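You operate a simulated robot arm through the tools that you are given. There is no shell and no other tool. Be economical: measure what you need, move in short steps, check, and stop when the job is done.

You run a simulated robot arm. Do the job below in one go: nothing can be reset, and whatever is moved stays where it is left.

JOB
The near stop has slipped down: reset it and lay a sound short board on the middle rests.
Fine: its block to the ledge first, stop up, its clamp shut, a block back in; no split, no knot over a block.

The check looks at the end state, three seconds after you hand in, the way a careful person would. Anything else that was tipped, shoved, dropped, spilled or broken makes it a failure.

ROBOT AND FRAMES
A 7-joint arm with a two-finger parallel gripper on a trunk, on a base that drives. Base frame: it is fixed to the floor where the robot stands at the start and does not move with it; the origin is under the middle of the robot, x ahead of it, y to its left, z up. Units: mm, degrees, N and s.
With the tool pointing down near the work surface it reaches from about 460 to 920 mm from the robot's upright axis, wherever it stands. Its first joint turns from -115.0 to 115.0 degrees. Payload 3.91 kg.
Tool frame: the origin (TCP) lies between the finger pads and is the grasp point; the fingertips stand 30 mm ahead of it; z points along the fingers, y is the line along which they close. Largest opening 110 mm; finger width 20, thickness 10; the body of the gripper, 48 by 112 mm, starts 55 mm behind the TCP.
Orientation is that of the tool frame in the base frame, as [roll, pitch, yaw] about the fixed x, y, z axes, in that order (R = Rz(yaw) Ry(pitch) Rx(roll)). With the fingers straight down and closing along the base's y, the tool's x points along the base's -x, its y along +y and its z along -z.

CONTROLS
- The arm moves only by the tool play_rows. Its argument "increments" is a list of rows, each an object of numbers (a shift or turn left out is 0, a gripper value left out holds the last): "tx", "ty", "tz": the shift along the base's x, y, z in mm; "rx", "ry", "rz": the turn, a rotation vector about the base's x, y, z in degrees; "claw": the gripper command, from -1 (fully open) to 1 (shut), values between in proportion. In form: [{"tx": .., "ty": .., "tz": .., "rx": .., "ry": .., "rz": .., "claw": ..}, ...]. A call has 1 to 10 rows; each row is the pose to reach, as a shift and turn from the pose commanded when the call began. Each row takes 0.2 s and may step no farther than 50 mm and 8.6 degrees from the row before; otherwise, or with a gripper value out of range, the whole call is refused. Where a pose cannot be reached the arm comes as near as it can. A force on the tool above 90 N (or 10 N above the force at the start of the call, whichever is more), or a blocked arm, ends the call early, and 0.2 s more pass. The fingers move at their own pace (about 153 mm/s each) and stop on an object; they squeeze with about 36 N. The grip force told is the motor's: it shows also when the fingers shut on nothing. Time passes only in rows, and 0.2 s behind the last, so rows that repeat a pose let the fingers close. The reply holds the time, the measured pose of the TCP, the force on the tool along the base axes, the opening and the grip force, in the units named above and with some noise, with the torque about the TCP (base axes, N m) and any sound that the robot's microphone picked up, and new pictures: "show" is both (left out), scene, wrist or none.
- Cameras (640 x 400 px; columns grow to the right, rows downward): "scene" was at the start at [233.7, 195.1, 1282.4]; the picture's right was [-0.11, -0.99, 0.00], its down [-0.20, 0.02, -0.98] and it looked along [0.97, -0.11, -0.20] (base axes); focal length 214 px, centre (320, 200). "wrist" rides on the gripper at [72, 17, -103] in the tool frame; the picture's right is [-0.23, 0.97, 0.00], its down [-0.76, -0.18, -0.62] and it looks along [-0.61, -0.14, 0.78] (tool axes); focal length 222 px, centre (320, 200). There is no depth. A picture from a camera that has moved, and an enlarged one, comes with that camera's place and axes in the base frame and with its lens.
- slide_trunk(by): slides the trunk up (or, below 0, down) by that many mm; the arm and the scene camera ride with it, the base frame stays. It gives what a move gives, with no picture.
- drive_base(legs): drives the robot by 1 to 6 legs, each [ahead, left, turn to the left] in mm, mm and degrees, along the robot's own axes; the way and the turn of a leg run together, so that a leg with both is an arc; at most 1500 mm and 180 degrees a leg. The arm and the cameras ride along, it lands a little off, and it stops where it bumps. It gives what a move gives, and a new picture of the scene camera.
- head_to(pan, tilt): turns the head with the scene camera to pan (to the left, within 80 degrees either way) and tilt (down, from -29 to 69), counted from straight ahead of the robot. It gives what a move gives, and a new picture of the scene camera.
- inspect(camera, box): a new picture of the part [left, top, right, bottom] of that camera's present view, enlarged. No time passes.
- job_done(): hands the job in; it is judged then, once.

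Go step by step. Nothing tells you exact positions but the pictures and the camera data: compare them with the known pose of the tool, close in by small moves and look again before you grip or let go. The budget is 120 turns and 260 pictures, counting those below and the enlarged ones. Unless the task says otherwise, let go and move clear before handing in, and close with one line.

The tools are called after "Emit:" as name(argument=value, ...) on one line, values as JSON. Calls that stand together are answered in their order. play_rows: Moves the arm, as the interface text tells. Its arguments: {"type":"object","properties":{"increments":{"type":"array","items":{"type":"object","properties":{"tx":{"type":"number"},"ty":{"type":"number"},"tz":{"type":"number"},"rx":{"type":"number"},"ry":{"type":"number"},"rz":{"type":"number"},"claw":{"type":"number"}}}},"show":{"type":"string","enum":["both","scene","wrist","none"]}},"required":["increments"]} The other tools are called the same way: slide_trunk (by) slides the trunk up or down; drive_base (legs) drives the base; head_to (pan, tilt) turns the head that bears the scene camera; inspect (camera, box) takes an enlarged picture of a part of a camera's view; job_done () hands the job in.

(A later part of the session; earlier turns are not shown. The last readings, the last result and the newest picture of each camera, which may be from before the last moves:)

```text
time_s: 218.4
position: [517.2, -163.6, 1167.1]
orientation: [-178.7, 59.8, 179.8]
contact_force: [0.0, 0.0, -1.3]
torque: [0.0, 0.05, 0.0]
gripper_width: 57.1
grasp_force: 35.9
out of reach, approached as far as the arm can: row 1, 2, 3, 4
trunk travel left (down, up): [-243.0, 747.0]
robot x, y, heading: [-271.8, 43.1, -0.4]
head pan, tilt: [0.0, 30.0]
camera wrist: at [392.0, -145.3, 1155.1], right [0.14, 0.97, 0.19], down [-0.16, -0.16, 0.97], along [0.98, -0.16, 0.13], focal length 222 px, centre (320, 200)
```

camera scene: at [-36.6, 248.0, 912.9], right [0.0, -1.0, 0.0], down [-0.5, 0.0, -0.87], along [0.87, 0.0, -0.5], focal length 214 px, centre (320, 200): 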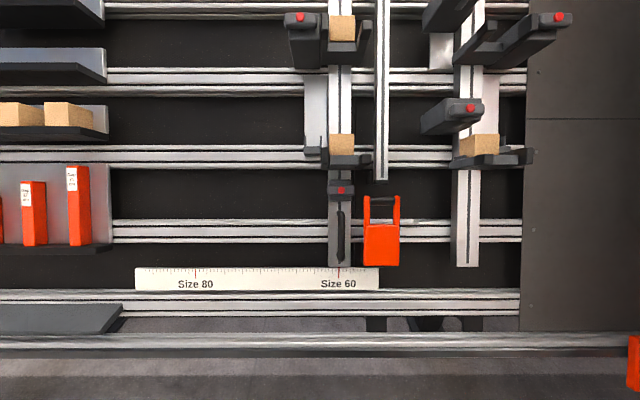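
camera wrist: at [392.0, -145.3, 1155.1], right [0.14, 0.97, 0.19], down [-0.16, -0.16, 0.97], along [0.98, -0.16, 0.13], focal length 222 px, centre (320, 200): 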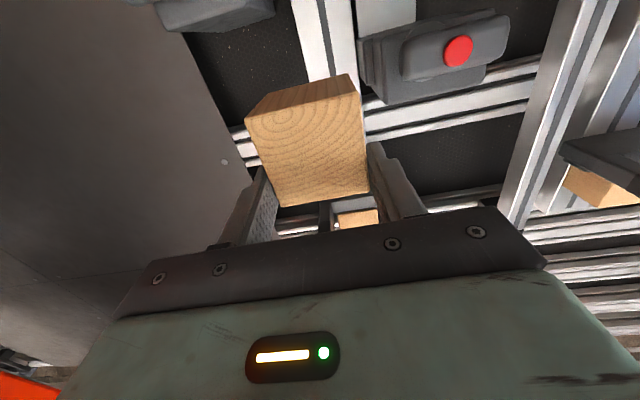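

Emit:
play_rows(increments=[{"tx": -40, "tz": 20}, {"tx": -80, "tz": 20}, {"tx": -110, "tz": 0}, {"tx": -110, "tz": -30}, {"tx": -110, "tz": -60, "ty": 17}], show="both")

```text
time_s: 219.6
position: [443.0, -164.9, 1208.8]
orientation: [-178.7, 59.7, 179.8]
contact_force: [0.2, 0.6, -0.4]
torque: [-0.06, 0.04, -0.06]
gripper_width: 57.2
grasp_force: 36.2
out of reach, approached as far as the arm can: row 2, 3, 4, 5
trunk travel left (down, up): [-243.0, 747.0]
robot x, y, heading: [-269.6, 42.1, -0.3]
head pan, tilt: [0.0, 30.0]
camera scene: at [-36.5, 248.2, 912.8], right [0.0, -1.0, 0.0], down [-0.5, 0.0, -0.87], along [0.87, 0.0, -0.5], focal length 214 px, centre (320, 200)
camera wrist: at [317.9, -144.4, 1197.0], right [0.14, 0.97, 0.18], down [-0.16, -0.16, 0.97], along [0.98, -0.17, 0.13], focal length 222 px, centre (320, 200)
```

scene: 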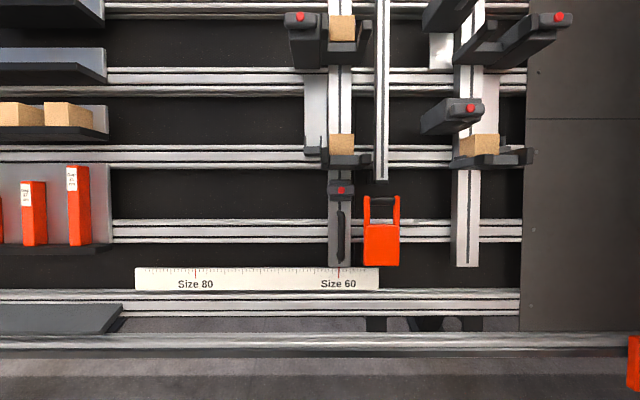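
wrist: 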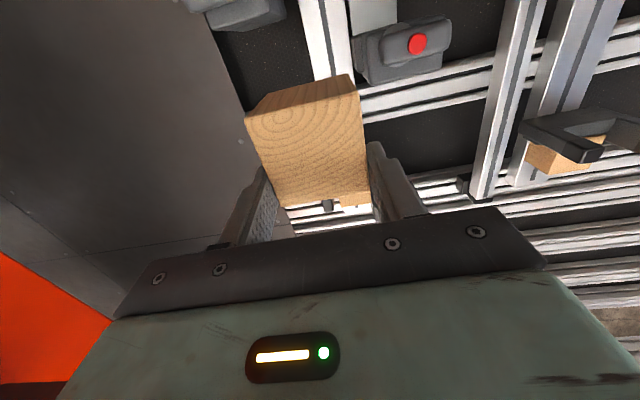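

The arm drifted into another joint branch where low poses are blocked. Lowering the trunk should bring the target into range; I move out a little first.

Emit:
play_rows(increments=[{"tx": -30, "tz": 17}, {"tx": -50, "tz": 28}], show="none")

Emit:
slide_trunk(by=-140)

Emit:
play_rows(increments=[{"tx": 10, "ty": 8, "tz": 5}, {"tx": 25, "ty": 17, "tz": 5}, {"tx": 40, "ty": 18.5, "tz": 8}, {"tx": 40, "ty": 18.5, "tz": 8}], show="wrist")

```text
time_s: 220.2
position: [387.1, -161.0, 1232.6]
orientation: [-178.6, 59.6, 179.8]
contact_force: [-0.1, -0.5, -1.2]
torque: [0.0, 0.02, -0.01]
gripper_width: 57.3
grasp_force: 36.4
out of reach, approached as far as the arm can: row 2
trunk travel left (down, up): [-243.0, 747.0]
robot x, y, heading: [-264.3, 39.8, -0.3]
head pan, tilt: [0.0, 30.0]
```

```text
time_s: 221.9
position: [388.3, -160.8, 1093.5]
orientation: [-178.8, 59.6, 179.8]
contact_force: [-0.2, 0.9, -0.5]
torque: [-0.03, 0.04, 0.03]
gripper_width: 57.3
grasp_force: 35.8
trunk travel left (down, up): [-103.0, 887.0]
robot x, y, heading: [-268.9, 46.5, -0.2]
head pan, tilt: [0.0, 30.0]
```

```text
time_s: 222.9
position: [409.5, -148.8, 1087.0]
orientation: [-178.7, 59.7, 179.6]
contact_force: [0.4, 0.2, -1.0]
torque: [-0.02, 0.03, -0.02]
gripper_width: 57.3
grasp_force: 36.0
out of reach, approached as far as the arm can: row 1, 2, 3, 4
trunk travel left (down, up): [-103.0, 887.0]
robot x, y, heading: [-270.4, 43.0, -0.1]
head pan, tilt: [0.0, 30.0]
camera wrist: at [284.8, -130.4, 1075.7], right [0.14, 0.97, 0.19], down [-0.16, -0.16, 0.97], along [0.98, -0.16, 0.13], focal length 222 px, centre (320, 200)
```

wrist: 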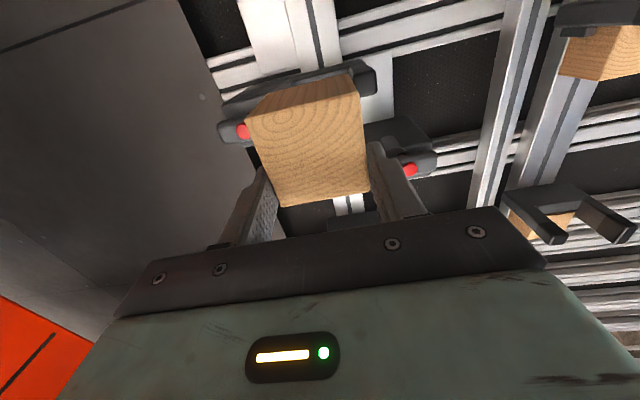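

I was too close now. Back off 45 mm and restore the trunk height, the posture that worked before.

Emit:
drive_base(legs=[[-45, 0, 0]])

Emit:
slide_trunk(by=120)

Emit:
play_rows(increments=[{"tx": 20, "tz": -20}, {"tx": 40, "tz": -45}, {"tx": 60, "tz": -70}, {"tx": 80, "tz": -90}, {"tx": 95, "tz": -100}], show="wrist")

```text
time_s: 223.8
position: [364.8, -149.2, 1087.0]
orientation: [-178.8, 59.7, 179.7]
contact_force: [-1.1, -0.8, -0.7]
torque: [-0.01, 0.05, 0.01]
gripper_width: 57.3
grasp_force: 36.0
trunk travel left (down, up): [-103.0, 887.0]
robot x, y, heading: [-316.7, 40.2, -0.1]
head pan, tilt: [0.0, 30.0]
camera scene: at [-81.1, 248.4, 772.9], right [0.0, -1.0, 0.0], down [-0.5, 0.0, -0.87], along [0.87, 0.0, -0.5], focal length 214 px, centre (320, 200)
```

scene: 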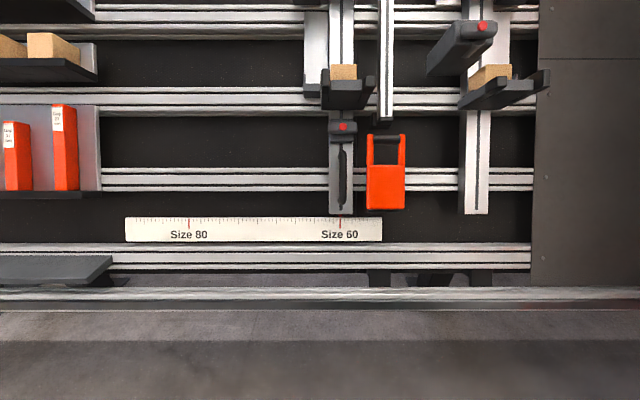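

```text
time_s: 225.3
position: [366.0, -148.7, 1207.0]
orientation: [-178.6, 59.6, 179.8]
contact_force: [0.3, 0.0, -0.8]
torque: [0.01, 0.04, -0.01]
gripper_width: 57.4
grasp_force: 36.0
trunk travel left (down, up): [-223.0, 767.0]
robot x, y, heading: [-312.3, 39.2, -0.1]
head pan, tilt: [0.0, 30.0]
```

```text
time_s: 226.5
position: [477.3, -159.3, 1143.4]
orientation: [-178.1, 59.6, -179.4]
contact_force: [0.4, 0.6, -0.9]
torque: [0.01, 0.01, 0.03]
gripper_width: 57.4
grasp_force: 35.8
out of reach, approached as far as the arm can: row 1, 2, 3, 4, 5
trunk travel left (down, up): [-223.0, 767.0]
robot x, y, heading: [-313.5, 41.9, -0.5]
head pan, tilt: [0.0, 30.0]
camera wrist: at [352.1, -140.3, 1132.5], right [0.13, 0.97, 0.18], down [-0.15, -0.16, 0.97], along [0.98, -0.16, 0.13], focal length 222 px, centre (320, 200)
```

wrist: 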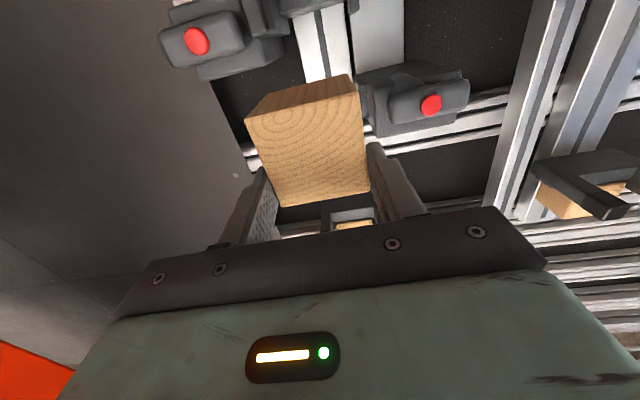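

The arm's joint configuration is stuck in a bad branch. I reset it by swinging back toward the home posture (tool down, further left) with the block held, well clear of the rack.

Emit:
play_rows(increments=[{"tx": -35, "tz": 20}, {"tx": -70, "tz": 40}, {"tx": -85, "ty": 20, "tz": 50, "ry": 8}, {"tx": -95, "ty": 50, "tz": 60, "ry": 16}, {"tx": -100, "ty": 80, "tz": 70, "ry": 24}, {"tx": -105, "ty": 115, "tz": 80, "ry": 32}, {"tx": -105, "ty": 150, "tz": 90, "ry": 40}, {"tx": -105, "ty": 185, "tz": 100, "ry": 48}, {"tx": -105, "ty": 220, "tz": 100, "ry": 54}, {"tx": -105, "ty": 255, "tz": 100, "ry": 59}], show="scene")

Emit:
play_rows(increments=[{"ty": 30}, {"ty": 60}, {"ty": 90}], show="none")

```text
time_s: 228.7
position: [287.3, 11.2, 1004.0]
orientation: [-178.6, 5.9, -179.9]
contact_force: [0.3, 0.1, -0.4]
torque: [-0.01, 0.01, -0.01]
gripper_width: 57.2
grasp_force: 35.7
out of reach, approached as far as the arm can: row 3, 4, 5, 6, 7, 8, 9, 10
trunk travel left (down, up): [-223.0, 767.0]
robot x, y, heading: [-309.0, 42.6, 0.2]
head pan, tilt: [0.0, 30.0]
camera scene: at [-81.1, 248.5, 892.8], right [0.0, -1.0, 0.0], down [-0.5, 0.0, -0.87], along [0.87, 0.0, -0.5], focal length 214 px, centre (320, 200)
```

scene: 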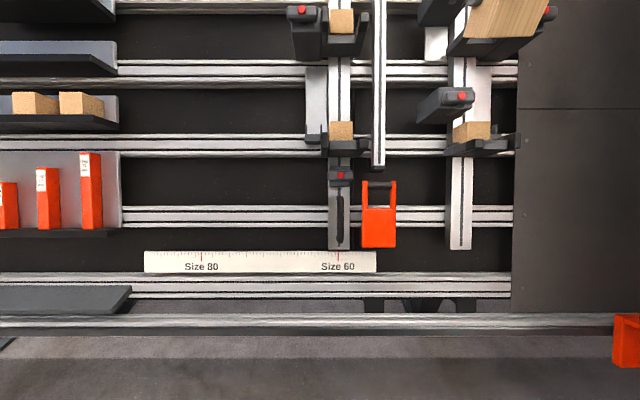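

```text
time_s: 229.5
position: [274.7, 84.6, 979.1]
orientation: [-178.6, 6.2, -179.8]
contact_force: [-0.5, 0.0, -0.5]
torque: [0.01, 0.02, 0.04]
gripper_width: 57.1
grasp_force: 36.3
out of reach, approached as far as the arm can: row 1, 2, 3
trunk travel left (down, up): [-223.0, 767.0]
robot x, y, heading: [-315.8, 40.5, -0.3]
head pan, tilt: [0.0, 30.0]
```

Emit:
play_rows(increments=[{"tx": -15, "ty": 35, "tz": -5}, {"tx": -30, "ty": 70, "tz": -10}, {"tx": -45, "ty": 105, "tz": -15}, {"tx": -60, "ty": 140, "tz": -20}, {"tx": -80, "ty": 175, "tz": -30}, {"tx": -95, "ty": 210, "tz": -35}, {"tx": -110, "ty": 240, "tz": -40}, {"tx": -125, "ty": 264, "tz": -40}, {"tx": -125, "ty": 264, "tz": -40, "ry": 6}], show="scene")

```text
time_s: 230.9
position: [232.7, 114.1, 924.0]
orientation: [172.6, 4.7, 170.3]
contact_force: [-0.5, -0.8, -0.7]
torque: [-0.06, 0.03, -0.01]
gripper_width: 57.1
grasp_force: 35.8
out of reach, approached as far as the arm can: row 1, 2, 3, 4, 5, 6
trunk travel left (down, up): [-223.0, 767.0]
robot x, y, heading: [-315.1, 43.6, -0.0]
head pan, tilt: [0.0, 30.0]
stopped in row 6: the arm was blocked; the commanded pose is now the measured one
camera scene: at [-102.0, 252.7, 853.7], right [0.06, -1.0, 0.0], down [-0.84, -0.05, -0.54], along [0.54, 0.03, -0.84], focal length 214 px, centre (320, 200)
```

scene: 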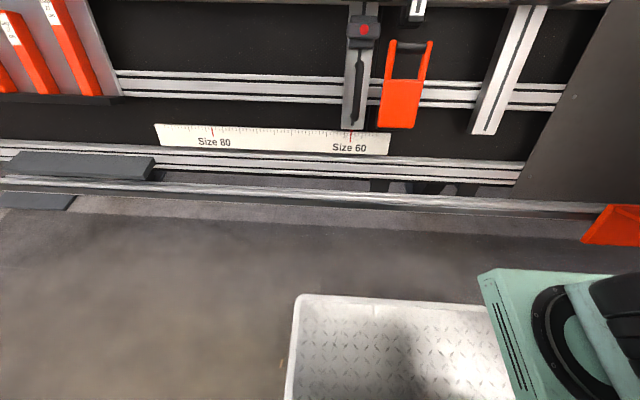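

The elbow touched the head. I move back right and look at the arm's posture.

Emit:
play_rows(increments=[{"tx": 15, "ty": -30, "tz": 10}, {"tx": 40, "ty": -60, "tz": 25}, {"tx": 70, "ty": -90, "tz": 40}], show="none")

Emit:
head_to(pan=-25, tilt=-5)

```text
time_s: 231.7
position: [300.5, 28.5, 962.4]
orientation: [173.4, 4.7, 170.9]
contact_force: [0.4, 0.6, -0.5]
torque: [-0.02, -0.03, 0.0]
gripper_width: 57.1
grasp_force: 35.7
trunk travel left (down, up): [-223.0, 767.0]
robot x, y, heading: [-314.2, 42.5, -0.1]
head pan, tilt: [0.0, 30.0]
```

```text
time_s: 232.7
position: [299.5, 27.3, 962.4]
orientation: [173.4, 4.9, 170.7]
contact_force: [0.3, 0.1, -1.1]
torque: [-0.04, -0.01, 0.0]
gripper_width: 57.2
grasp_force: 36.1
trunk travel left (down, up): [-223.0, 767.0]
robot x, y, heading: [-309.3, 45.1, -0.3]
head pan, tilt: [-25.0, -5.0]
camera scene: at [-92.2, 211.3, 948.9], right [-0.42, -0.91, 0.0], down [0.08, -0.04, -1.0], along [0.9, -0.42, 0.09], focal length 214 px, centre (320, 200)
```

scene: 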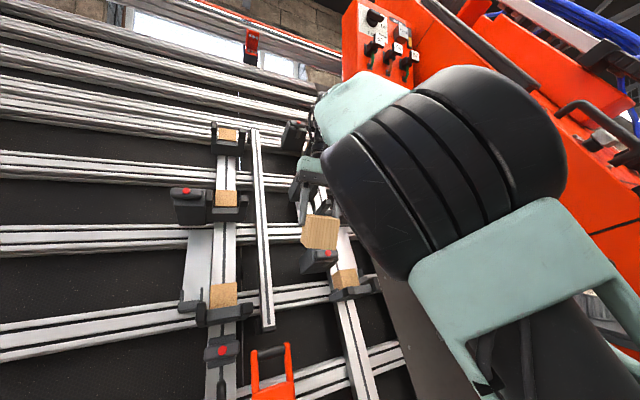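

Emit:
play_rows(increments=[{"ty": -40, "rz": 4}, {"ty": -85, "rz": 8, "rx": 3}, {"ty": -130, "rz": 8, "rx": 6}, {"ty": -175, "rz": 8, "rx": 6}, {"ty": -220, "rz": 8, "rx": 6}, {"ty": -265, "rz": 8, "rx": 6}, {"ty": -310, "rz": 8, "rx": 6}, {"ty": -340, "rz": 8, "rx": 6}], show="none")

Emit:
play_rows(increments=[{"ry": -8}, {"ry": -16, "tx": 10}, {"ry": -24, "tx": 20, "tz": 10}, {"ry": -32, "tx": 30, "tz": 20}, {"ry": -40, "tx": 40, "tz": 35}, {"ry": -48, "tx": 50, "tz": 50}, {"ry": -55, "tx": 60, "tz": 65}], show="scene")

```text
time_s: 234.5
position: [305.0, -292.1, 958.8]
orientation: [167.7, 4.6, 179.7]
contact_force: [-0.5, 0.2, -0.5]
torque: [-0.03, 0.0, -0.02]
gripper_width: 56.9
grasp_force: 36.0
out of reach, approached as far as the arm can: row 8
trunk travel left (down, up): [-223.0, 767.0]
robot x, y, heading: [-311.3, 42.2, -0.1]
head pan, tilt: [-25.0, -5.0]
```

```text
time_s: 236.1
position: [357.0, -306.9, 1019.4]
orientation: [164.6, 59.3, 176.5]
contact_force: [0.0, -0.2, -0.4]
torque: [0.0, 0.0, -0.01]
gripper_width: 57.3
grasp_force: 35.4
trunk travel left (down, up): [-223.0, 767.0]
robot x, y, heading: [-313.7, 43.4, -0.3]
head pan, tilt: [-25.0, -5.0]
camera scene: at [-92.2, 211.0, 949.0], right [-0.43, -0.9, 0.0], down [0.08, -0.04, -1.0], along [0.9, -0.42, 0.09], focal length 214 px, centre (320, 200)
```

scene: 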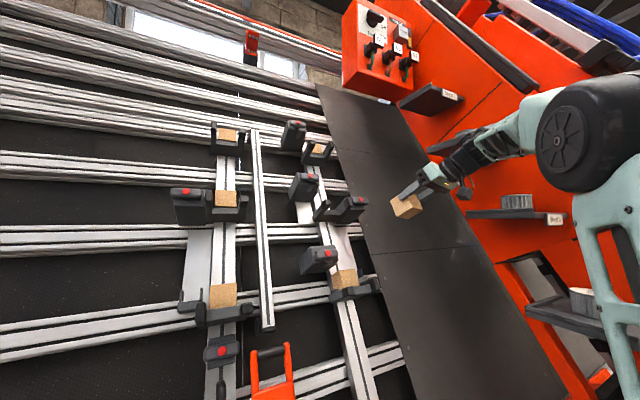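

Good posture again (elbow on the right). Straighten the attitude and go to the pre-insert pose.

Emit:
play_rows(increments=[{"tx": 5, "ty": 25, "tz": 25, "rx": -2, "rz": -2.5}, {"tx": 15, "ty": 50, "tz": 50, "rx": -4, "rz": -5}, {"tx": 30, "ty": 80, "tz": 70, "rx": -6, "rz": -7.5}, {"tx": 55, "ty": 110, "tz": 85, "rx": -7.8, "rz": -9.8}, {"tx": 85, "ty": 140, "tz": 90, "rx": -7.8, "rz": -9.8}, {"tx": 110, "ty": 161, "tz": 90, "rx": -7.8, "rz": -9.8}, {"tx": 110, "ty": 161, "tz": 90, "rx": -7.8, "rz": -9.8}], show="wrist")

```text
time_s: 237.7
position: [468.5, -142.0, 1110.3]
orientation: [179.8, 59.4, 180.0]
contact_force: [-0.1, 0.7, -0.6]
torque: [0.01, 0.0, 0.01]
gripper_width: 57.1
grasp_force: 36.4
trunk travel left (down, up): [-223.0, 767.0]
robot x, y, heading: [-310.4, 46.1, -0.6]
head pan, tilt: [-25.0, -5.0]
camera wrist: at [342.9, -125.7, 1098.9], right [0.11, 0.97, 0.2], down [-0.15, -0.18, 0.97], along [0.98, -0.14, 0.12], focal length 222 px, centre (320, 200)
```

wrist: 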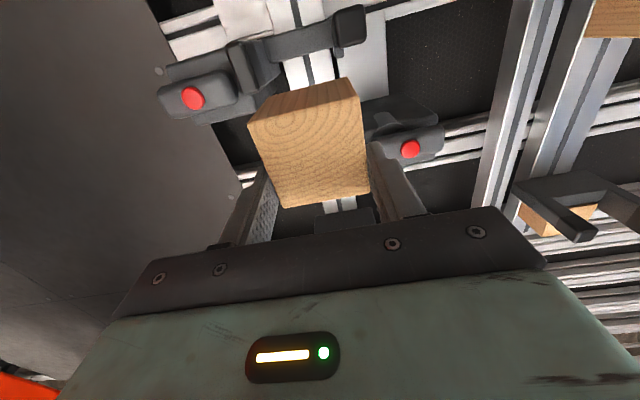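

Emit:
play_rows(increments=[{"tx": 30, "ty": -3.5, "tz": -19.5, "ry": -0.5}, {"tx": 60, "ty": -3.5, "tz": -37, "ry": -0.5}, {"tx": 88, "ty": -3.5, "tz": -53, "ry": -0.5}, {"tx": 110, "ty": -3.5, "tz": -66, "ry": -0.5}, {"tx": 124, "ty": -3.5, "tz": -74, "ry": -0.5}, {"tx": 124, "ty": -3.5, "tz": -74, "ry": -0.5}], show="wrist")

```text
time_s: 239.1
position: [594.5, -148.4, 1038.8]
orientation: [179.9, 60.0, -180.0]
contact_force: [-0.1, -0.1, -0.6]
torque: [0.02, -0.01, -0.01]
gripper_width: 57.2
grasp_force: 35.6
trunk travel left (down, up): [-223.0, 767.0]
robot x, y, heading: [-311.9, 44.5, -0.2]
head pan, tilt: [-25.0, -5.0]
camera wrist: at [469.1, -133.1, 1026.2], right [0.11, 0.97, 0.2], down [-0.16, -0.18, 0.97], along [0.98, -0.14, 0.13], focal length 222 px, centre (320, 200)
```

wrist: 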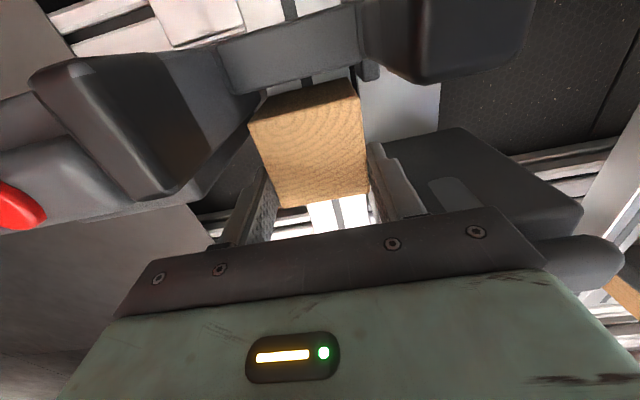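

Inserted freely. Now lower onto the bar.

Emit:
play_rows(increments=[{"tx": -1.5, "ty": 2.5, "tz": -2.6}, {"tx": -3, "ty": 2.5, "tz": -5.2}, {"tx": -4, "ty": 2.5, "tz": -6.9}, {"tx": -4, "ty": 2.5, "tz": -6.9}], show="none")

Emit:
play_rows(increments=[{"tx": -1, "tz": -1.8}, {"tx": -1.5, "tz": -2.6}], show="wrist")

```text
time_s: 240.1
position: [589.6, -144.9, 1031.0]
orientation: [180.0, 59.9, -180.0]
contact_force: [0.3, 0.1, -0.9]
torque: [-0.01, 0.03, 0.02]
gripper_width: 56.9
grasp_force: 36.0
trunk travel left (down, up): [-223.0, 767.0]
robot x, y, heading: [-313.9, 43.4, -0.1]
head pan, tilt: [-25.0, -5.0]
```

```text
time_s: 240.7
position: [587.7, -145.9, 1028.2]
orientation: [179.9, 60.1, -180.0]
contact_force: [7.1, -1.5, 9.3]
torque: [-0.04, -0.84, -0.06]
gripper_width: 57.0
grasp_force: 36.2
trunk travel left (down, up): [-223.0, 767.0]
robot x, y, heading: [-311.3, 45.2, 0.1]
head pan, tilt: [-25.0, -5.0]
camera wrist: at [462.4, -129.0, 1015.8], right [0.11, 0.97, 0.2], down [-0.16, -0.18, 0.97], along [0.98, -0.14, 0.14], focal length 222 px, centre (320, 200)
```

wrist: 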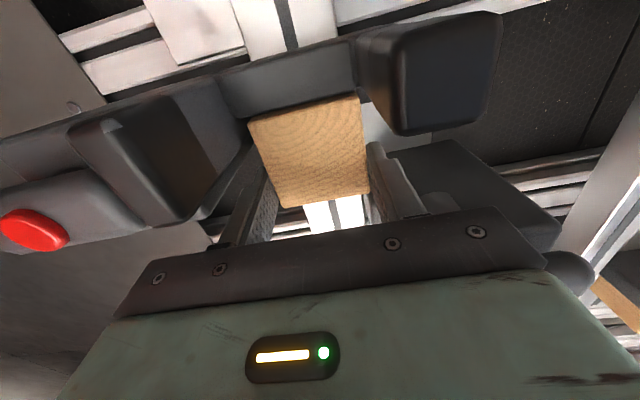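

Seated on the bar. Push back 4 mm, release, and withdraw.

Emit:
play_rows(increments=[{"tx": 3.5, "tz": -2}, {"tx": 3.5, "tz": -2, "claw": -0.2}, {"tx": 3.5, "tz": -2, "claw": -0.42}, {"tx": 3.5, "tz": -2, "claw": -0.42}, {"tx": -25, "tz": 14.5}, {"tx": -60, "tz": 34.5}, {"tx": -100, "tz": 58}, {"tx": -140, "tz": 81}, {"tx": -175, "tz": 100}], show="both")

Emit:
head_to(pan=-5, tilt=15)

Emit:
inspect(camera="scene", box=[280, 60, 540, 220])

```text
time_s: 242.7
position: [414.0, -147.2, 1124.3]
orientation: [179.8, 59.9, 180.0]
contact_force: [-0.2, -0.9, -0.6]
torque: [-0.02, 0.0, 0.0]
gripper_width: 78.2
grasp_force: 0.0
trunk travel left (down, up): [-223.0, 767.0]
robot x, y, heading: [-314.5, 42.2, -0.3]
head pan, tilt: [-25.0, -5.0]
camera scene: at [-92.2, 211.2, 948.9], right [-0.43, -0.9, 0.0], down [0.08, -0.04, -1.0], along [0.9, -0.42, 0.09], focal length 214 px, centre (320, 200)
camera wrist: at [287.9, -131.9, 1112.5], right [0.11, 0.97, 0.2], down [-0.16, -0.18, 0.97], along [0.98, -0.14, 0.13], focal length 222 px, centre (320, 200)
```

scene: 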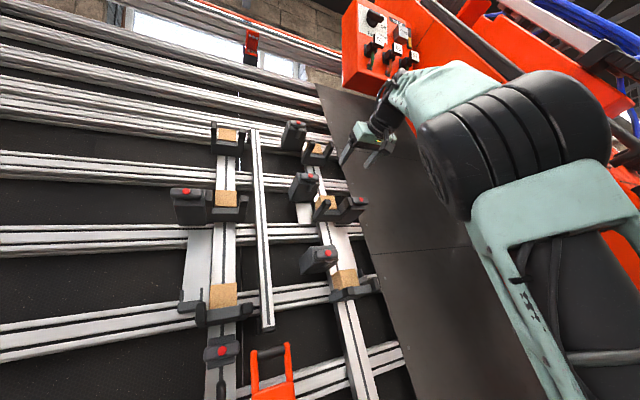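
wrist: 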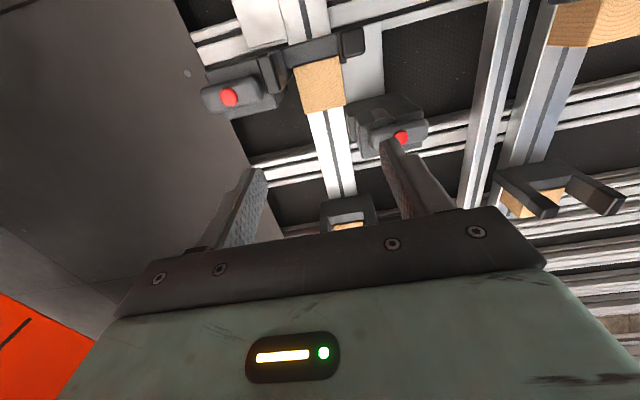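

```text
time_s: 243.5
position: [413.8, -148.0, 1122.8]
orientation: [180.0, 59.9, 179.9]
contact_force: [-0.5, -0.8, 0.4]
torque: [0.0, 0.01, -0.01]
gripper_width: 78.0
grasp_force: 0.1
trunk travel left (down, up): [-223.0, 767.0]
robot x, y, heading: [-314.7, 42.7, 0.0]
head pan, tilt: [-5.0, 15.0]
camera scene: at [-78.4, 239.9, 917.2], right [-0.09, -1.0, 0.0], down [-0.26, 0.02, -0.97], along [0.96, -0.09, -0.26], focal length 214 px, centre (320, 200)
```

scene: 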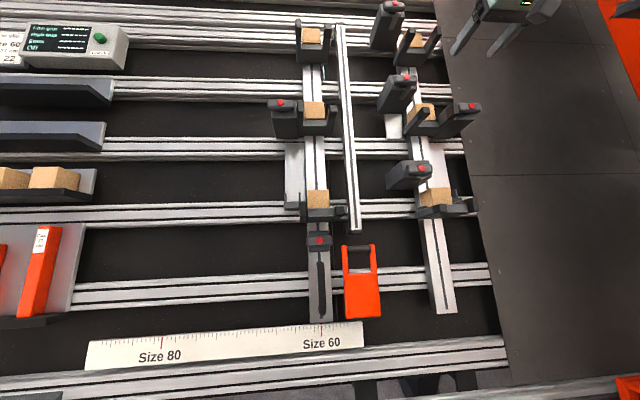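

```text
2.46 times, centred on (410, 140) of scene
camera zoom: at [-78.4, 239.9, 917.2], right [-0.09, -1.0, 0.0], down [-0.26, 0.02, -0.97], along [0.96, -0.09, -0.26], focal length 528 px, centre (98, 348)
```

zoom: 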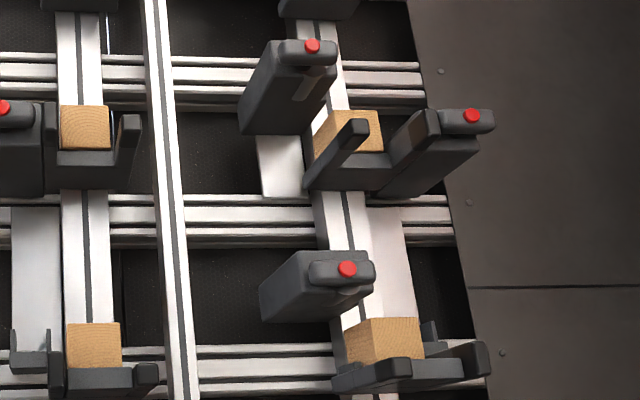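

The block is back in, clamp shut, stop level. For the board I need the fingers to close up-slope (tool turned 90°); I test that turn here in free space.

Emit:
play_rows(increments=[{"rx": -7.36, "rz": 4.25}, {"rx": -14.7, "rz": 8.5}, {"rx": -22.1, "rz": 12.75}, {"rx": -29.4, "rz": 17}, {"rx": -36.8, "rz": 21.25}, {"rx": -44.2, "rz": 25.5}, {"rx": -51.5, "rz": 29.75}, {"rx": -58.9, "rz": 34}, {"rx": -66.2, "rz": 38.25}, {"rx": -73.6, "rz": 42.5}], show="wrist")

Emit:
drive_base(legs=[[-150, 0, 0], [0, 1400, 0], [0, 1050, 0]])

```text
time_s: 245.7
position: [411.9, -143.1, 1125.8]
orientation: [-120.2, 4.2, -92.6]
contact_force: [-1.1, -0.3, 0.3]
torque: [0.01, -0.02, 0.01]
gripper_width: 78.0
grasp_force: 0.0
trunk travel left (down, up): [-223.0, 767.0]
robot x, y, heading: [-314.1, 45.3, -0.1]
head pan, tilt: [-5.0, 15.0]
camera wrist: at [311.8, -216.5, 1156.9], right [-0.48, 0.31, -0.82], down [-0.42, 0.75, 0.52], along [0.77, 0.59, -0.23], focal length 222 px, centre (320, 200)
```

wrist: 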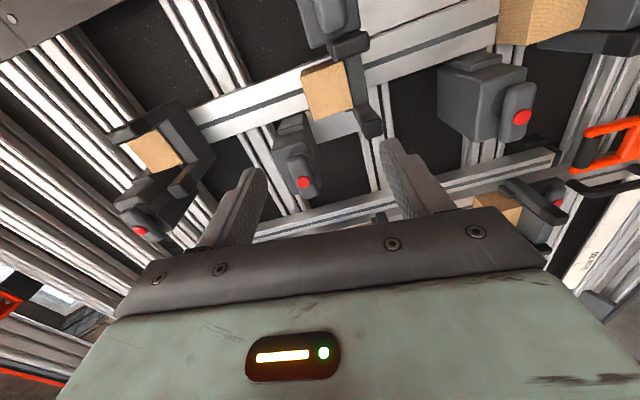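

```text
time_s: 258.6
position: [346.7, 2280.1, 1125.2]
orientation: [-120.2, 4.3, -93.9]
contact_force: [-0.1, 0.5, -0.3]
torque: [-0.02, -0.01, -0.01]
gripper_width: 78.1
grasp_force: 0.1
trunk travel left (down, up): [-223.0, 767.0]
robot x, y, heading: [-373.6, 2485.8, -1.2]
head pan, tilt: [-5.0, 15.0]
camera scene: at [-135.2, 2677.3, 917.1], right [-0.11, -0.99, 0.0], down [-0.26, 0.03, -0.97], along [0.96, -0.11, -0.26], focal length 214 px, centre (320, 200)
```

scene: 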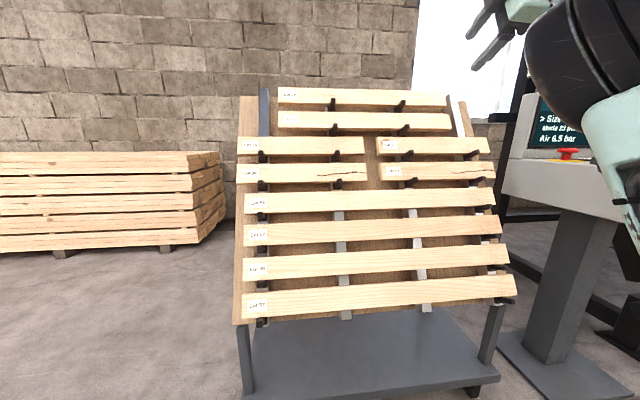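

The turned posture works. I measure the Lot 22 board by stereo with an enlarged view.

Emit:
inspect(camera="scene", box=[365, 110, 505, 200])

Emit:
inspect(camera="wrist", box=[0, 0, 640, 400])

```text
4.44 times, centred on (435, 155) of scene
camera zoom: at [-135.2, 2677.3, 917.1], right [-0.11, -0.99, 0.0], down [-0.26, 0.03, -0.97], along [0.96, -0.11, -0.26], focal length 953 px, centre (-191, 400)
```

zoom: 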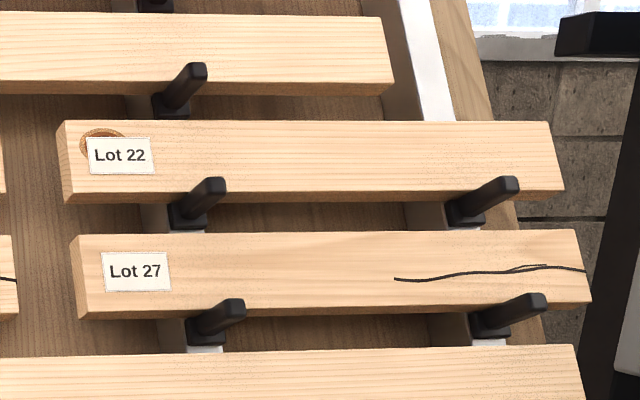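

```text
1.00 times, centred on (320, 200) of wrist (not enlarged: the box is as wide or as high as the picture)
camera zoom: at [244.1, 2211.8, 1156.7], right [-0.47, 0.32, -0.82], down [-0.4, 0.75, 0.52], along [0.79, 0.57, -0.22], focal length 222 px, centre (320, 200)
```

zoom: 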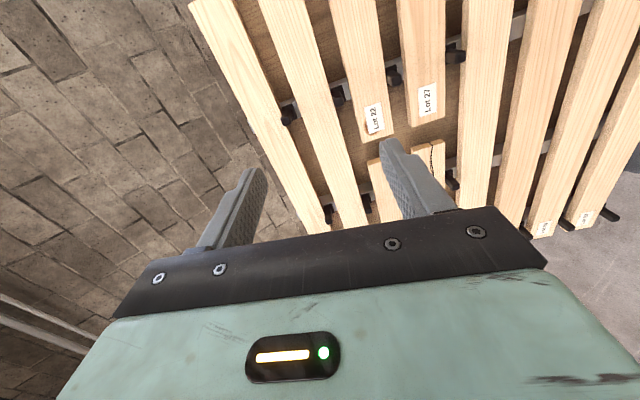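

Important: the short boards are ≈402 mm long while the blocks span ≈395 mm outside-to-outside, so Lot 22's end knot would lie over a block; 26 and 27 are split. Lot 25 is the sound one (centre ≈ x 579, y 2645, z 906). I drive to it.

Emit:
drive_base(legs=[[50, 310, 1.2]])

Emit:
play_rows(increments=[{"rx": -4.3, "rz": 2.9, "tz": -20}, {"rx": -4.3, "rz": 2.9, "tz": -40}], show="wrist")

Emit:
inspect(camera="scene", box=[300, 80, 540, 220])

```text
time_s: 260.8
position: [407.5, 2625.3, 1124.8]
orientation: [-120.2, 4.3, -92.0]
contact_force: [0.5, -0.5, 0.0]
torque: [0.0, 0.02, 0.0]
gripper_width: 78.5
grasp_force: 0.0
trunk travel left (down, up): [-223.0, 767.0]
robot x, y, heading: [-320.8, 2801.6, 0.4]
head pan, tilt: [-5.0, 15.0]
camera scene: at [-87.7, 3005.3, 917.1], right [-0.08, -1.0, 0.0], down [-0.26, 0.02, -0.97], along [0.96, -0.08, -0.26], focal length 214 px, centre (320, 200)
```

scene: 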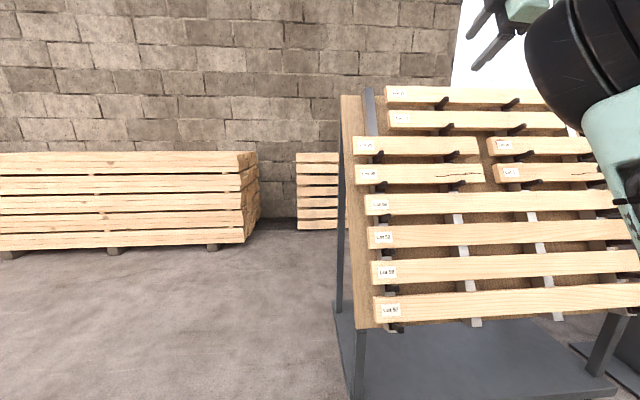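

```text
time_s: 261.4
position: [408.5, 2624.9, 1084.9]
orientation: [-120.2, 0.0, -89.2]
contact_force: [0.1, 0.4, -1.2]
torque: [-0.02, 0.01, 0.04]
gripper_width: 78.0
grasp_force: 0.0
trunk travel left (down, up): [-223.0, 767.0]
robot x, y, heading: [-318.1, 2807.5, 0.6]
head pan, tilt: [-5.0, 15.0]
camera wrist: at [311.3, 2550.2, 1121.6], right [-0.49, 0.22, -0.84], down [-0.46, 0.75, 0.47], along [0.74, 0.62, -0.27], focal length 222 px, centre (320, 200)
```

wrist: 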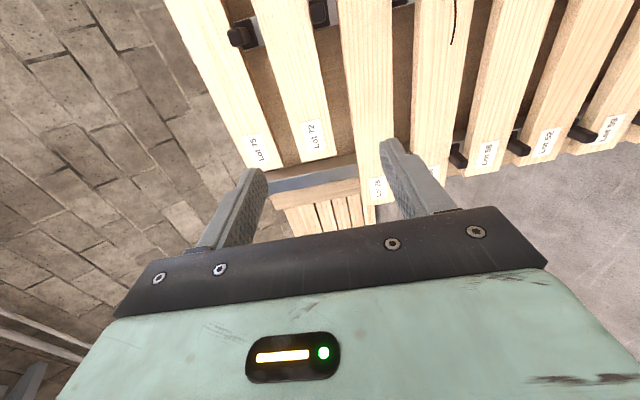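

```text
2.67 times, centred on (420, 150) of scene
camera zoom: at [-87.7, 3005.2, 917.1], right [-0.08, -1.0, 0.0], down [-0.26, 0.02, -0.97], along [0.96, -0.08, -0.26], focal length 572 px, centre (53, 333)
```

zoom: 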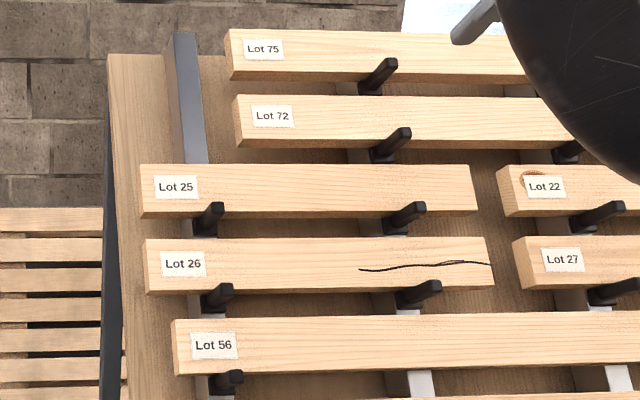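

Lot 25 is clean. Its centre is at about (577, 2644, 906). Approach to a pre-grasp 100 mm in front.

Emit:
play_rows(increments=[{"ty": 6, "tz": -35}, {"tx": 10, "ty": 12, "tz": -70}, {"tx": 30, "ty": 19, "tz": -100}, {"tx": 55, "ty": 19, "tz": -120}, {"tx": 76, "ty": 19, "tz": -125}, {"tx": 76, "ty": 19, "tz": -125, "rz": -0.7}], show="wrist")

Emit:
inspect(camera="scene", box=[300, 80, 540, 220])

```text
time_s: 262.8
position: [482.8, 2644.1, 961.3]
orientation: [-120.1, 0.0, -89.8]
contact_force: [-0.6, 0.0, 0.0]
torque: [0.0, -0.02, -0.02]
gripper_width: 78.0
grasp_force: 0.0
trunk travel left (down, up): [-223.0, 767.0]
robot x, y, heading: [-316.8, 2804.8, 0.3]
head pan, tilt: [-5.0, 15.0]
camera wrist: at [385.9, 2570.9, 997.5], right [-0.49, 0.23, -0.84], down [-0.45, 0.76, 0.47], along [0.75, 0.61, -0.27], focal length 222 px, centre (320, 200)
```

wrist: 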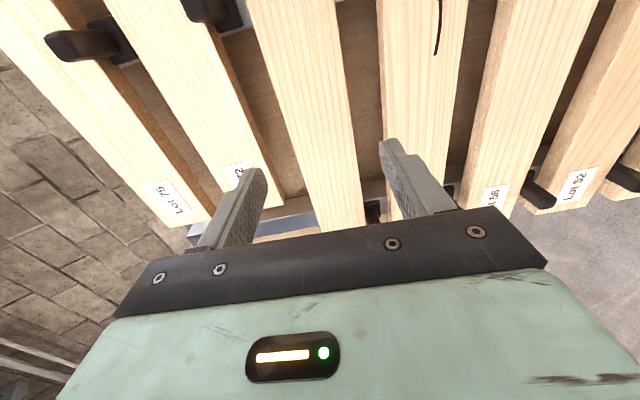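

```text
2.67 times, centred on (420, 150) of scene
camera zoom: at [-87.8, 3005.3, 917.1], right [-0.08, -1.0, 0.0], down [-0.26, 0.02, -0.97], along [0.96, -0.08, -0.26], focal length 572 px, centre (53, 333)
```

zoom: 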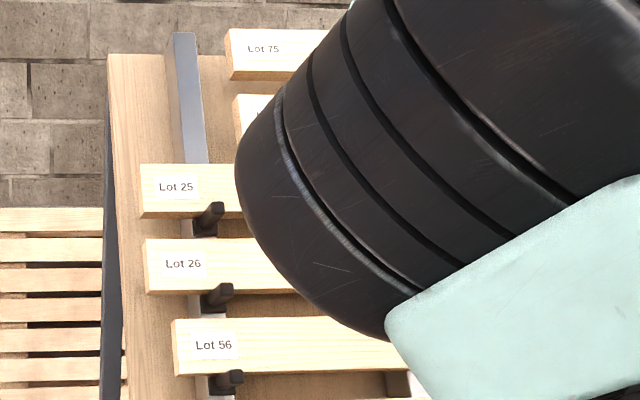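

Board is centred between the fingers. Advance and grip its edges.

Emit:
play_rows(increments=[{"tx": 28, "tz": -16}, {"tx": 56, "tz": -32}, {"tx": 76, "tz": -44}, {"tx": 82, "tz": -47.5}, {"tx": 82, "tz": -47.5}], show="wrist")

```text
time_s: 264.0
position: [564.5, 2644.0, 913.8]
orientation: [-120.2, 0.1, -89.7]
contact_force: [0.6, -0.4, 0.1]
torque: [-0.01, 0.0, 0.0]
gripper_width: 78.1
grasp_force: 0.0
trunk travel left (down, up): [-223.0, 767.0]
robot x, y, heading: [-319.2, 2805.2, 0.4]
head pan, tilt: [-5.0, 15.0]
camera wrist: at [467.1, 2570.6, 950.5], right [-0.49, 0.23, -0.84], down [-0.45, 0.76, 0.47], along [0.75, 0.61, -0.27], focal length 222 px, centre (320, 200)
```

wrist: 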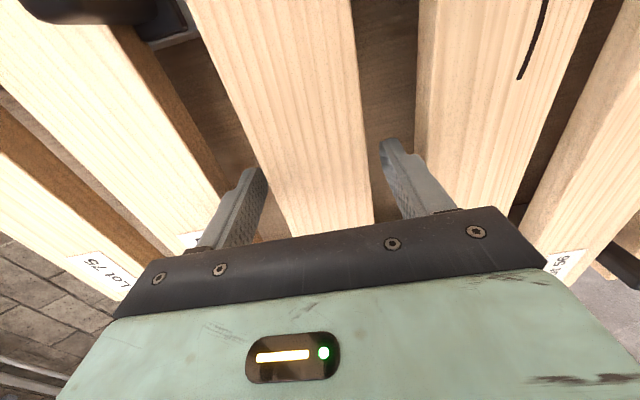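

Emit:
play_rows(increments=[{"claw": 1}, {"claw": 1}, {"claw": 1}, {"tx": 2.5, "tz": 4.3, "claw": 1}, {"tx": 5, "tz": 8.7, "claw": 1}, {"tx": 5, "tz": 8.7, "claw": 1}], show="wrist")

```text
time_s: 265.4
position: [569.0, 2643.5, 924.3]
orientation: [-120.2, 0.0, -89.8]
contact_force: [-7.5, 0.3, -1.3]
torque: [0.0, -0.11, 0.12]
gripper_width: 59.3
grasp_force: 35.9
trunk travel left (down, up): [-223.0, 767.0]
robot x, y, heading: [-317.9, 2805.9, 0.3]
head pan, tilt: [-5.0, 15.0]
camera wrist: at [472.0, 2569.8, 960.0], right [-0.49, 0.23, -0.84], down [-0.45, 0.76, 0.47], along [0.75, 0.61, -0.27], focal length 222 px, centre (320, 200)
```

wrist: 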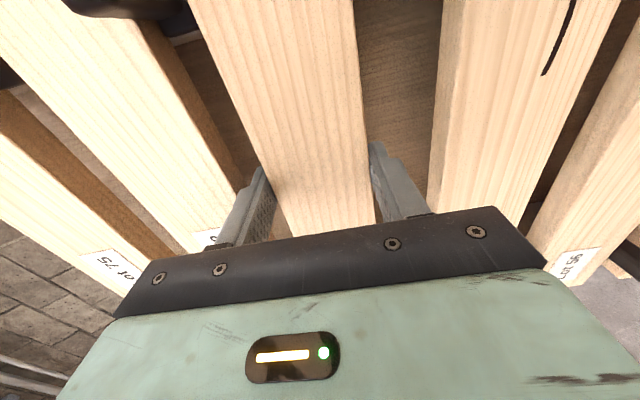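

Gripped. Draw it out along the normal.

Emit:
play_rows(increments=[{"tx": -15, "tz": 11, "claw": 1}, {"tx": -40, "tz": 26}, {"tx": -70, "tz": 43}, {"tx": -105, "tz": 63}, {"tx": -140, "tz": 83}, {"tx": -175, "tz": 103}], show="both")

```text
time_s: 266.8
position: [397.4, 2643.5, 1024.5]
orientation: [-120.2, 0.0, -89.8]
contact_force: [-0.4, 0.3, -1.5]
torque: [0.0, 0.0, 0.02]
gripper_width: 59.6
grasp_force: 36.1
trunk travel left (down, up): [-223.0, 767.0]
robot x, y, heading: [-318.1, 2806.7, 0.4]
head pan, tilt: [-5.0, 15.0]
camera scene: at [-87.6, 3005.3, 917.0], right [-0.08, -1.0, 0.0], down [-0.26, 0.02, -0.97], along [0.96, -0.08, -0.26], focal length 214 px, centre (320, 200)
camera wrist: at [299.7, 2569.7, 1059.9], right [-0.49, 0.23, -0.84], down [-0.45, 0.76, 0.47], along [0.75, 0.61, -0.27], focal length 222 px, centre (320, 200)
```

scene: 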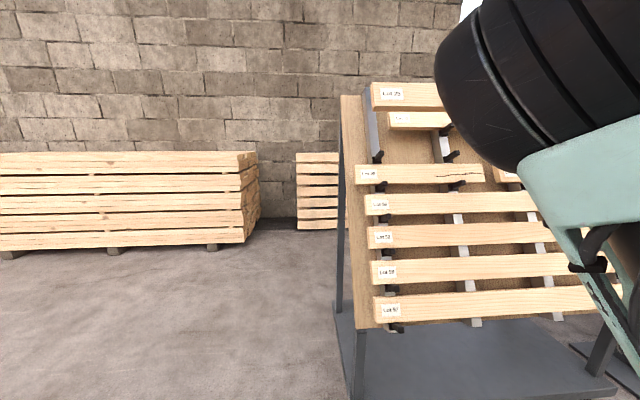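
wrist: 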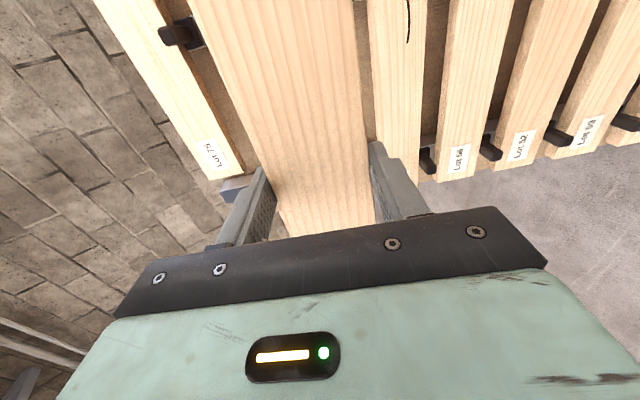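

Board is free, others undisturbed. I back off well clear of the console and drive back to the rack.

Emit:
drive_base(legs=[[-300, 0, -0.4], [0, -1400, 0], [0, -1250, 0]])

Emit:
head_to(pan=0, tilt=20)

```text
time_s: 281.4
position: [144.1, -12.0, 1024.3]
orientation: [-120.2, 0.0, -88.2]
contact_force: [-0.1, -0.3, -2.1]
torque: [0.01, 0.04, -0.01]
gripper_width: 59.4
grasp_force: 36.1
trunk travel left (down, up): [-223.0, 767.0]
robot x, y, heading: [-579.7, 134.2, 1.7]
head pan, tilt: [-5.0, 15.0]
camera scene: at [-352.1, 336.6, 917.1], right [-0.05, -1.0, 0.0], down [-0.26, 0.01, -0.97], along [0.96, -0.05, -0.26], focal length 214 px, centre (320, 200)
```

scene: 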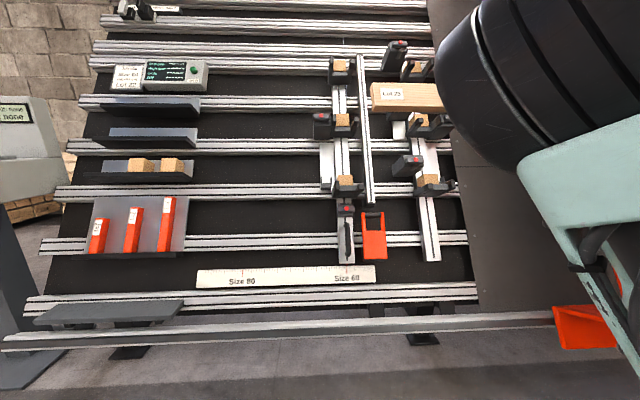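

```text
time_s: 282.0
position: [143.9, -11.5, 1023.0]
orientation: [-120.2, 0.0, -88.2]
contact_force: [-0.1, 0.1, -1.5]
torque: [-0.02, 0.03, 0.01]
gripper_width: 59.6
grasp_force: 36.0
trunk travel left (down, up): [-223.0, 767.0]
robot x, y, heading: [-579.5, 129.4, 2.2]
head pan, tilt: [0.0, 20.0]
camera scene: at [-352.3, 344.7, 909.0], right [0.04, -1.0, 0.0], down [-0.34, -0.01, -0.94], along [0.94, 0.03, -0.34], focal length 214 px, centre (320, 200)
```

scene: 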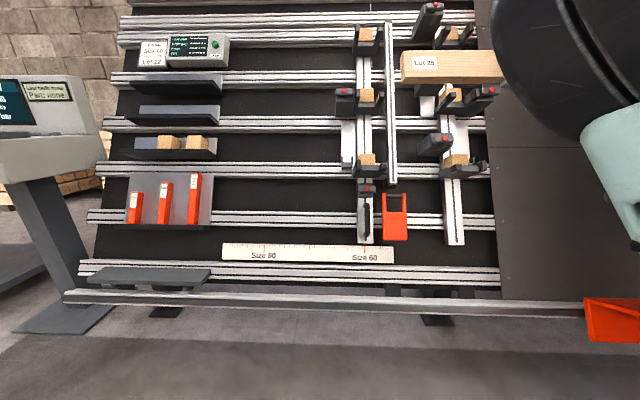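

The outer prongs are end guides with ~415 mm between them, so the 402 mm board must go in centred at y≈20. I drive forward to working distance.

Emit:
drive_base(legs=[[0, 35, -1.8], [240, 0, 0]])

Emit:
head_to(pan=0, tilt=30)

Emit:
play_rows(increments=[{"tz": 20}, {"tz": 40, "tx": 10}], show="both")

```text
time_s: 284.3
position: [384.6, 10.4, 1022.8]
orientation: [-120.2, 0.0, -89.4]
contact_force: [-0.3, -0.5, -2.2]
torque: [-0.03, 0.04, -0.01]
gripper_width: 59.6
grasp_force: 35.7
trunk travel left (down, up): [-223.0, 767.0]
robot x, y, heading: [-330.7, 167.6, 0.7]
head pan, tilt: [0.0, 20.0]
camera scene: at [-103.5, 377.8, 908.9], right [0.01, -1.0, 0.0], down [-0.34, 0.0, -0.94], along [0.94, 0.01, -0.34], focal length 214 px, centre (320, 200)
```

scene: 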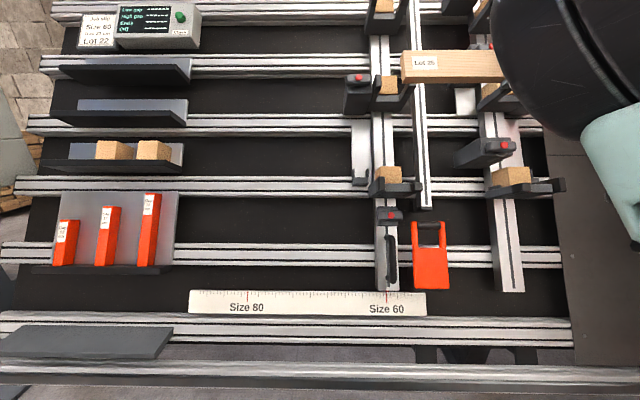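

```text
time_s: 285.0
position: [384.3, 11.0, 1022.7]
orientation: [-120.3, 0.0, -89.3]
contact_force: [0.6, -0.7, -1.8]
torque: [-0.01, 0.0, 0.03]
gripper_width: 59.4
grasp_force: 35.5
trunk travel left (down, up): [-223.0, 767.0]
robot x, y, heading: [-333.9, 172.7, 0.7]
head pan, tilt: [0.0, 30.0]
camera scene: at [-106.2, 377.7, 892.9], right [0.01, -1.0, 0.0], down [-0.5, -0.01, -0.87], along [0.87, 0.01, -0.5], focal length 214 px, centre (320, 200)
```

scene: 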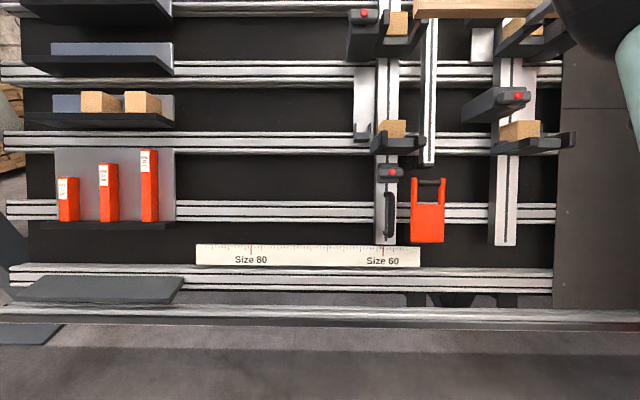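

```text
time_s: 285.6
position: [394.4, 9.1, 1062.2]
orientation: [-120.2, -0.1, -89.4]
contact_force: [-0.8, 0.2, -1.6]
torque: [-0.04, 0.02, 0.04]
gripper_width: 59.3
grasp_force: 35.9
trunk travel left (down, up): [-223.0, 767.0]
robot x, y, heading: [-334.9, 167.1, 0.7]
head pan, tilt: [0.0, 30.0]
camera scene: at [-106.2, 377.7, 892.8], right [0.01, -1.0, 0.0], down [-0.5, -0.01, -0.87], along [0.87, 0.01, -0.5], focal length 214 px, centre (320, 200)
camera wrist: at [297.2, -64.4, 1099.3], right [-0.49, 0.22, -0.84], down [-0.46, 0.76, 0.47], along [0.74, 0.61, -0.27], focal length 222 px, centre (320, 200)
```

scene: 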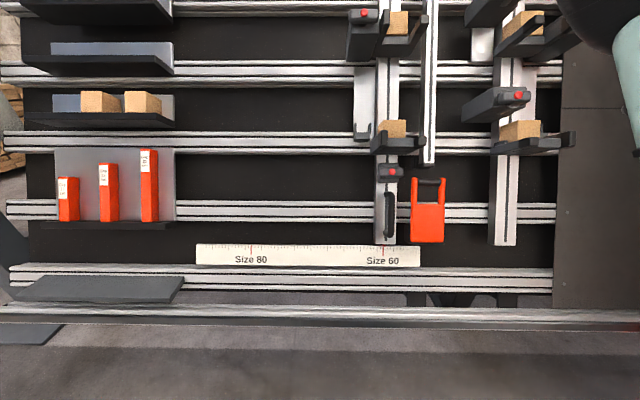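
wrist: 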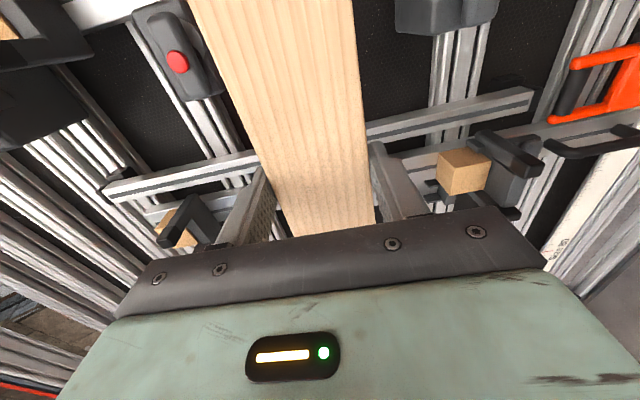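

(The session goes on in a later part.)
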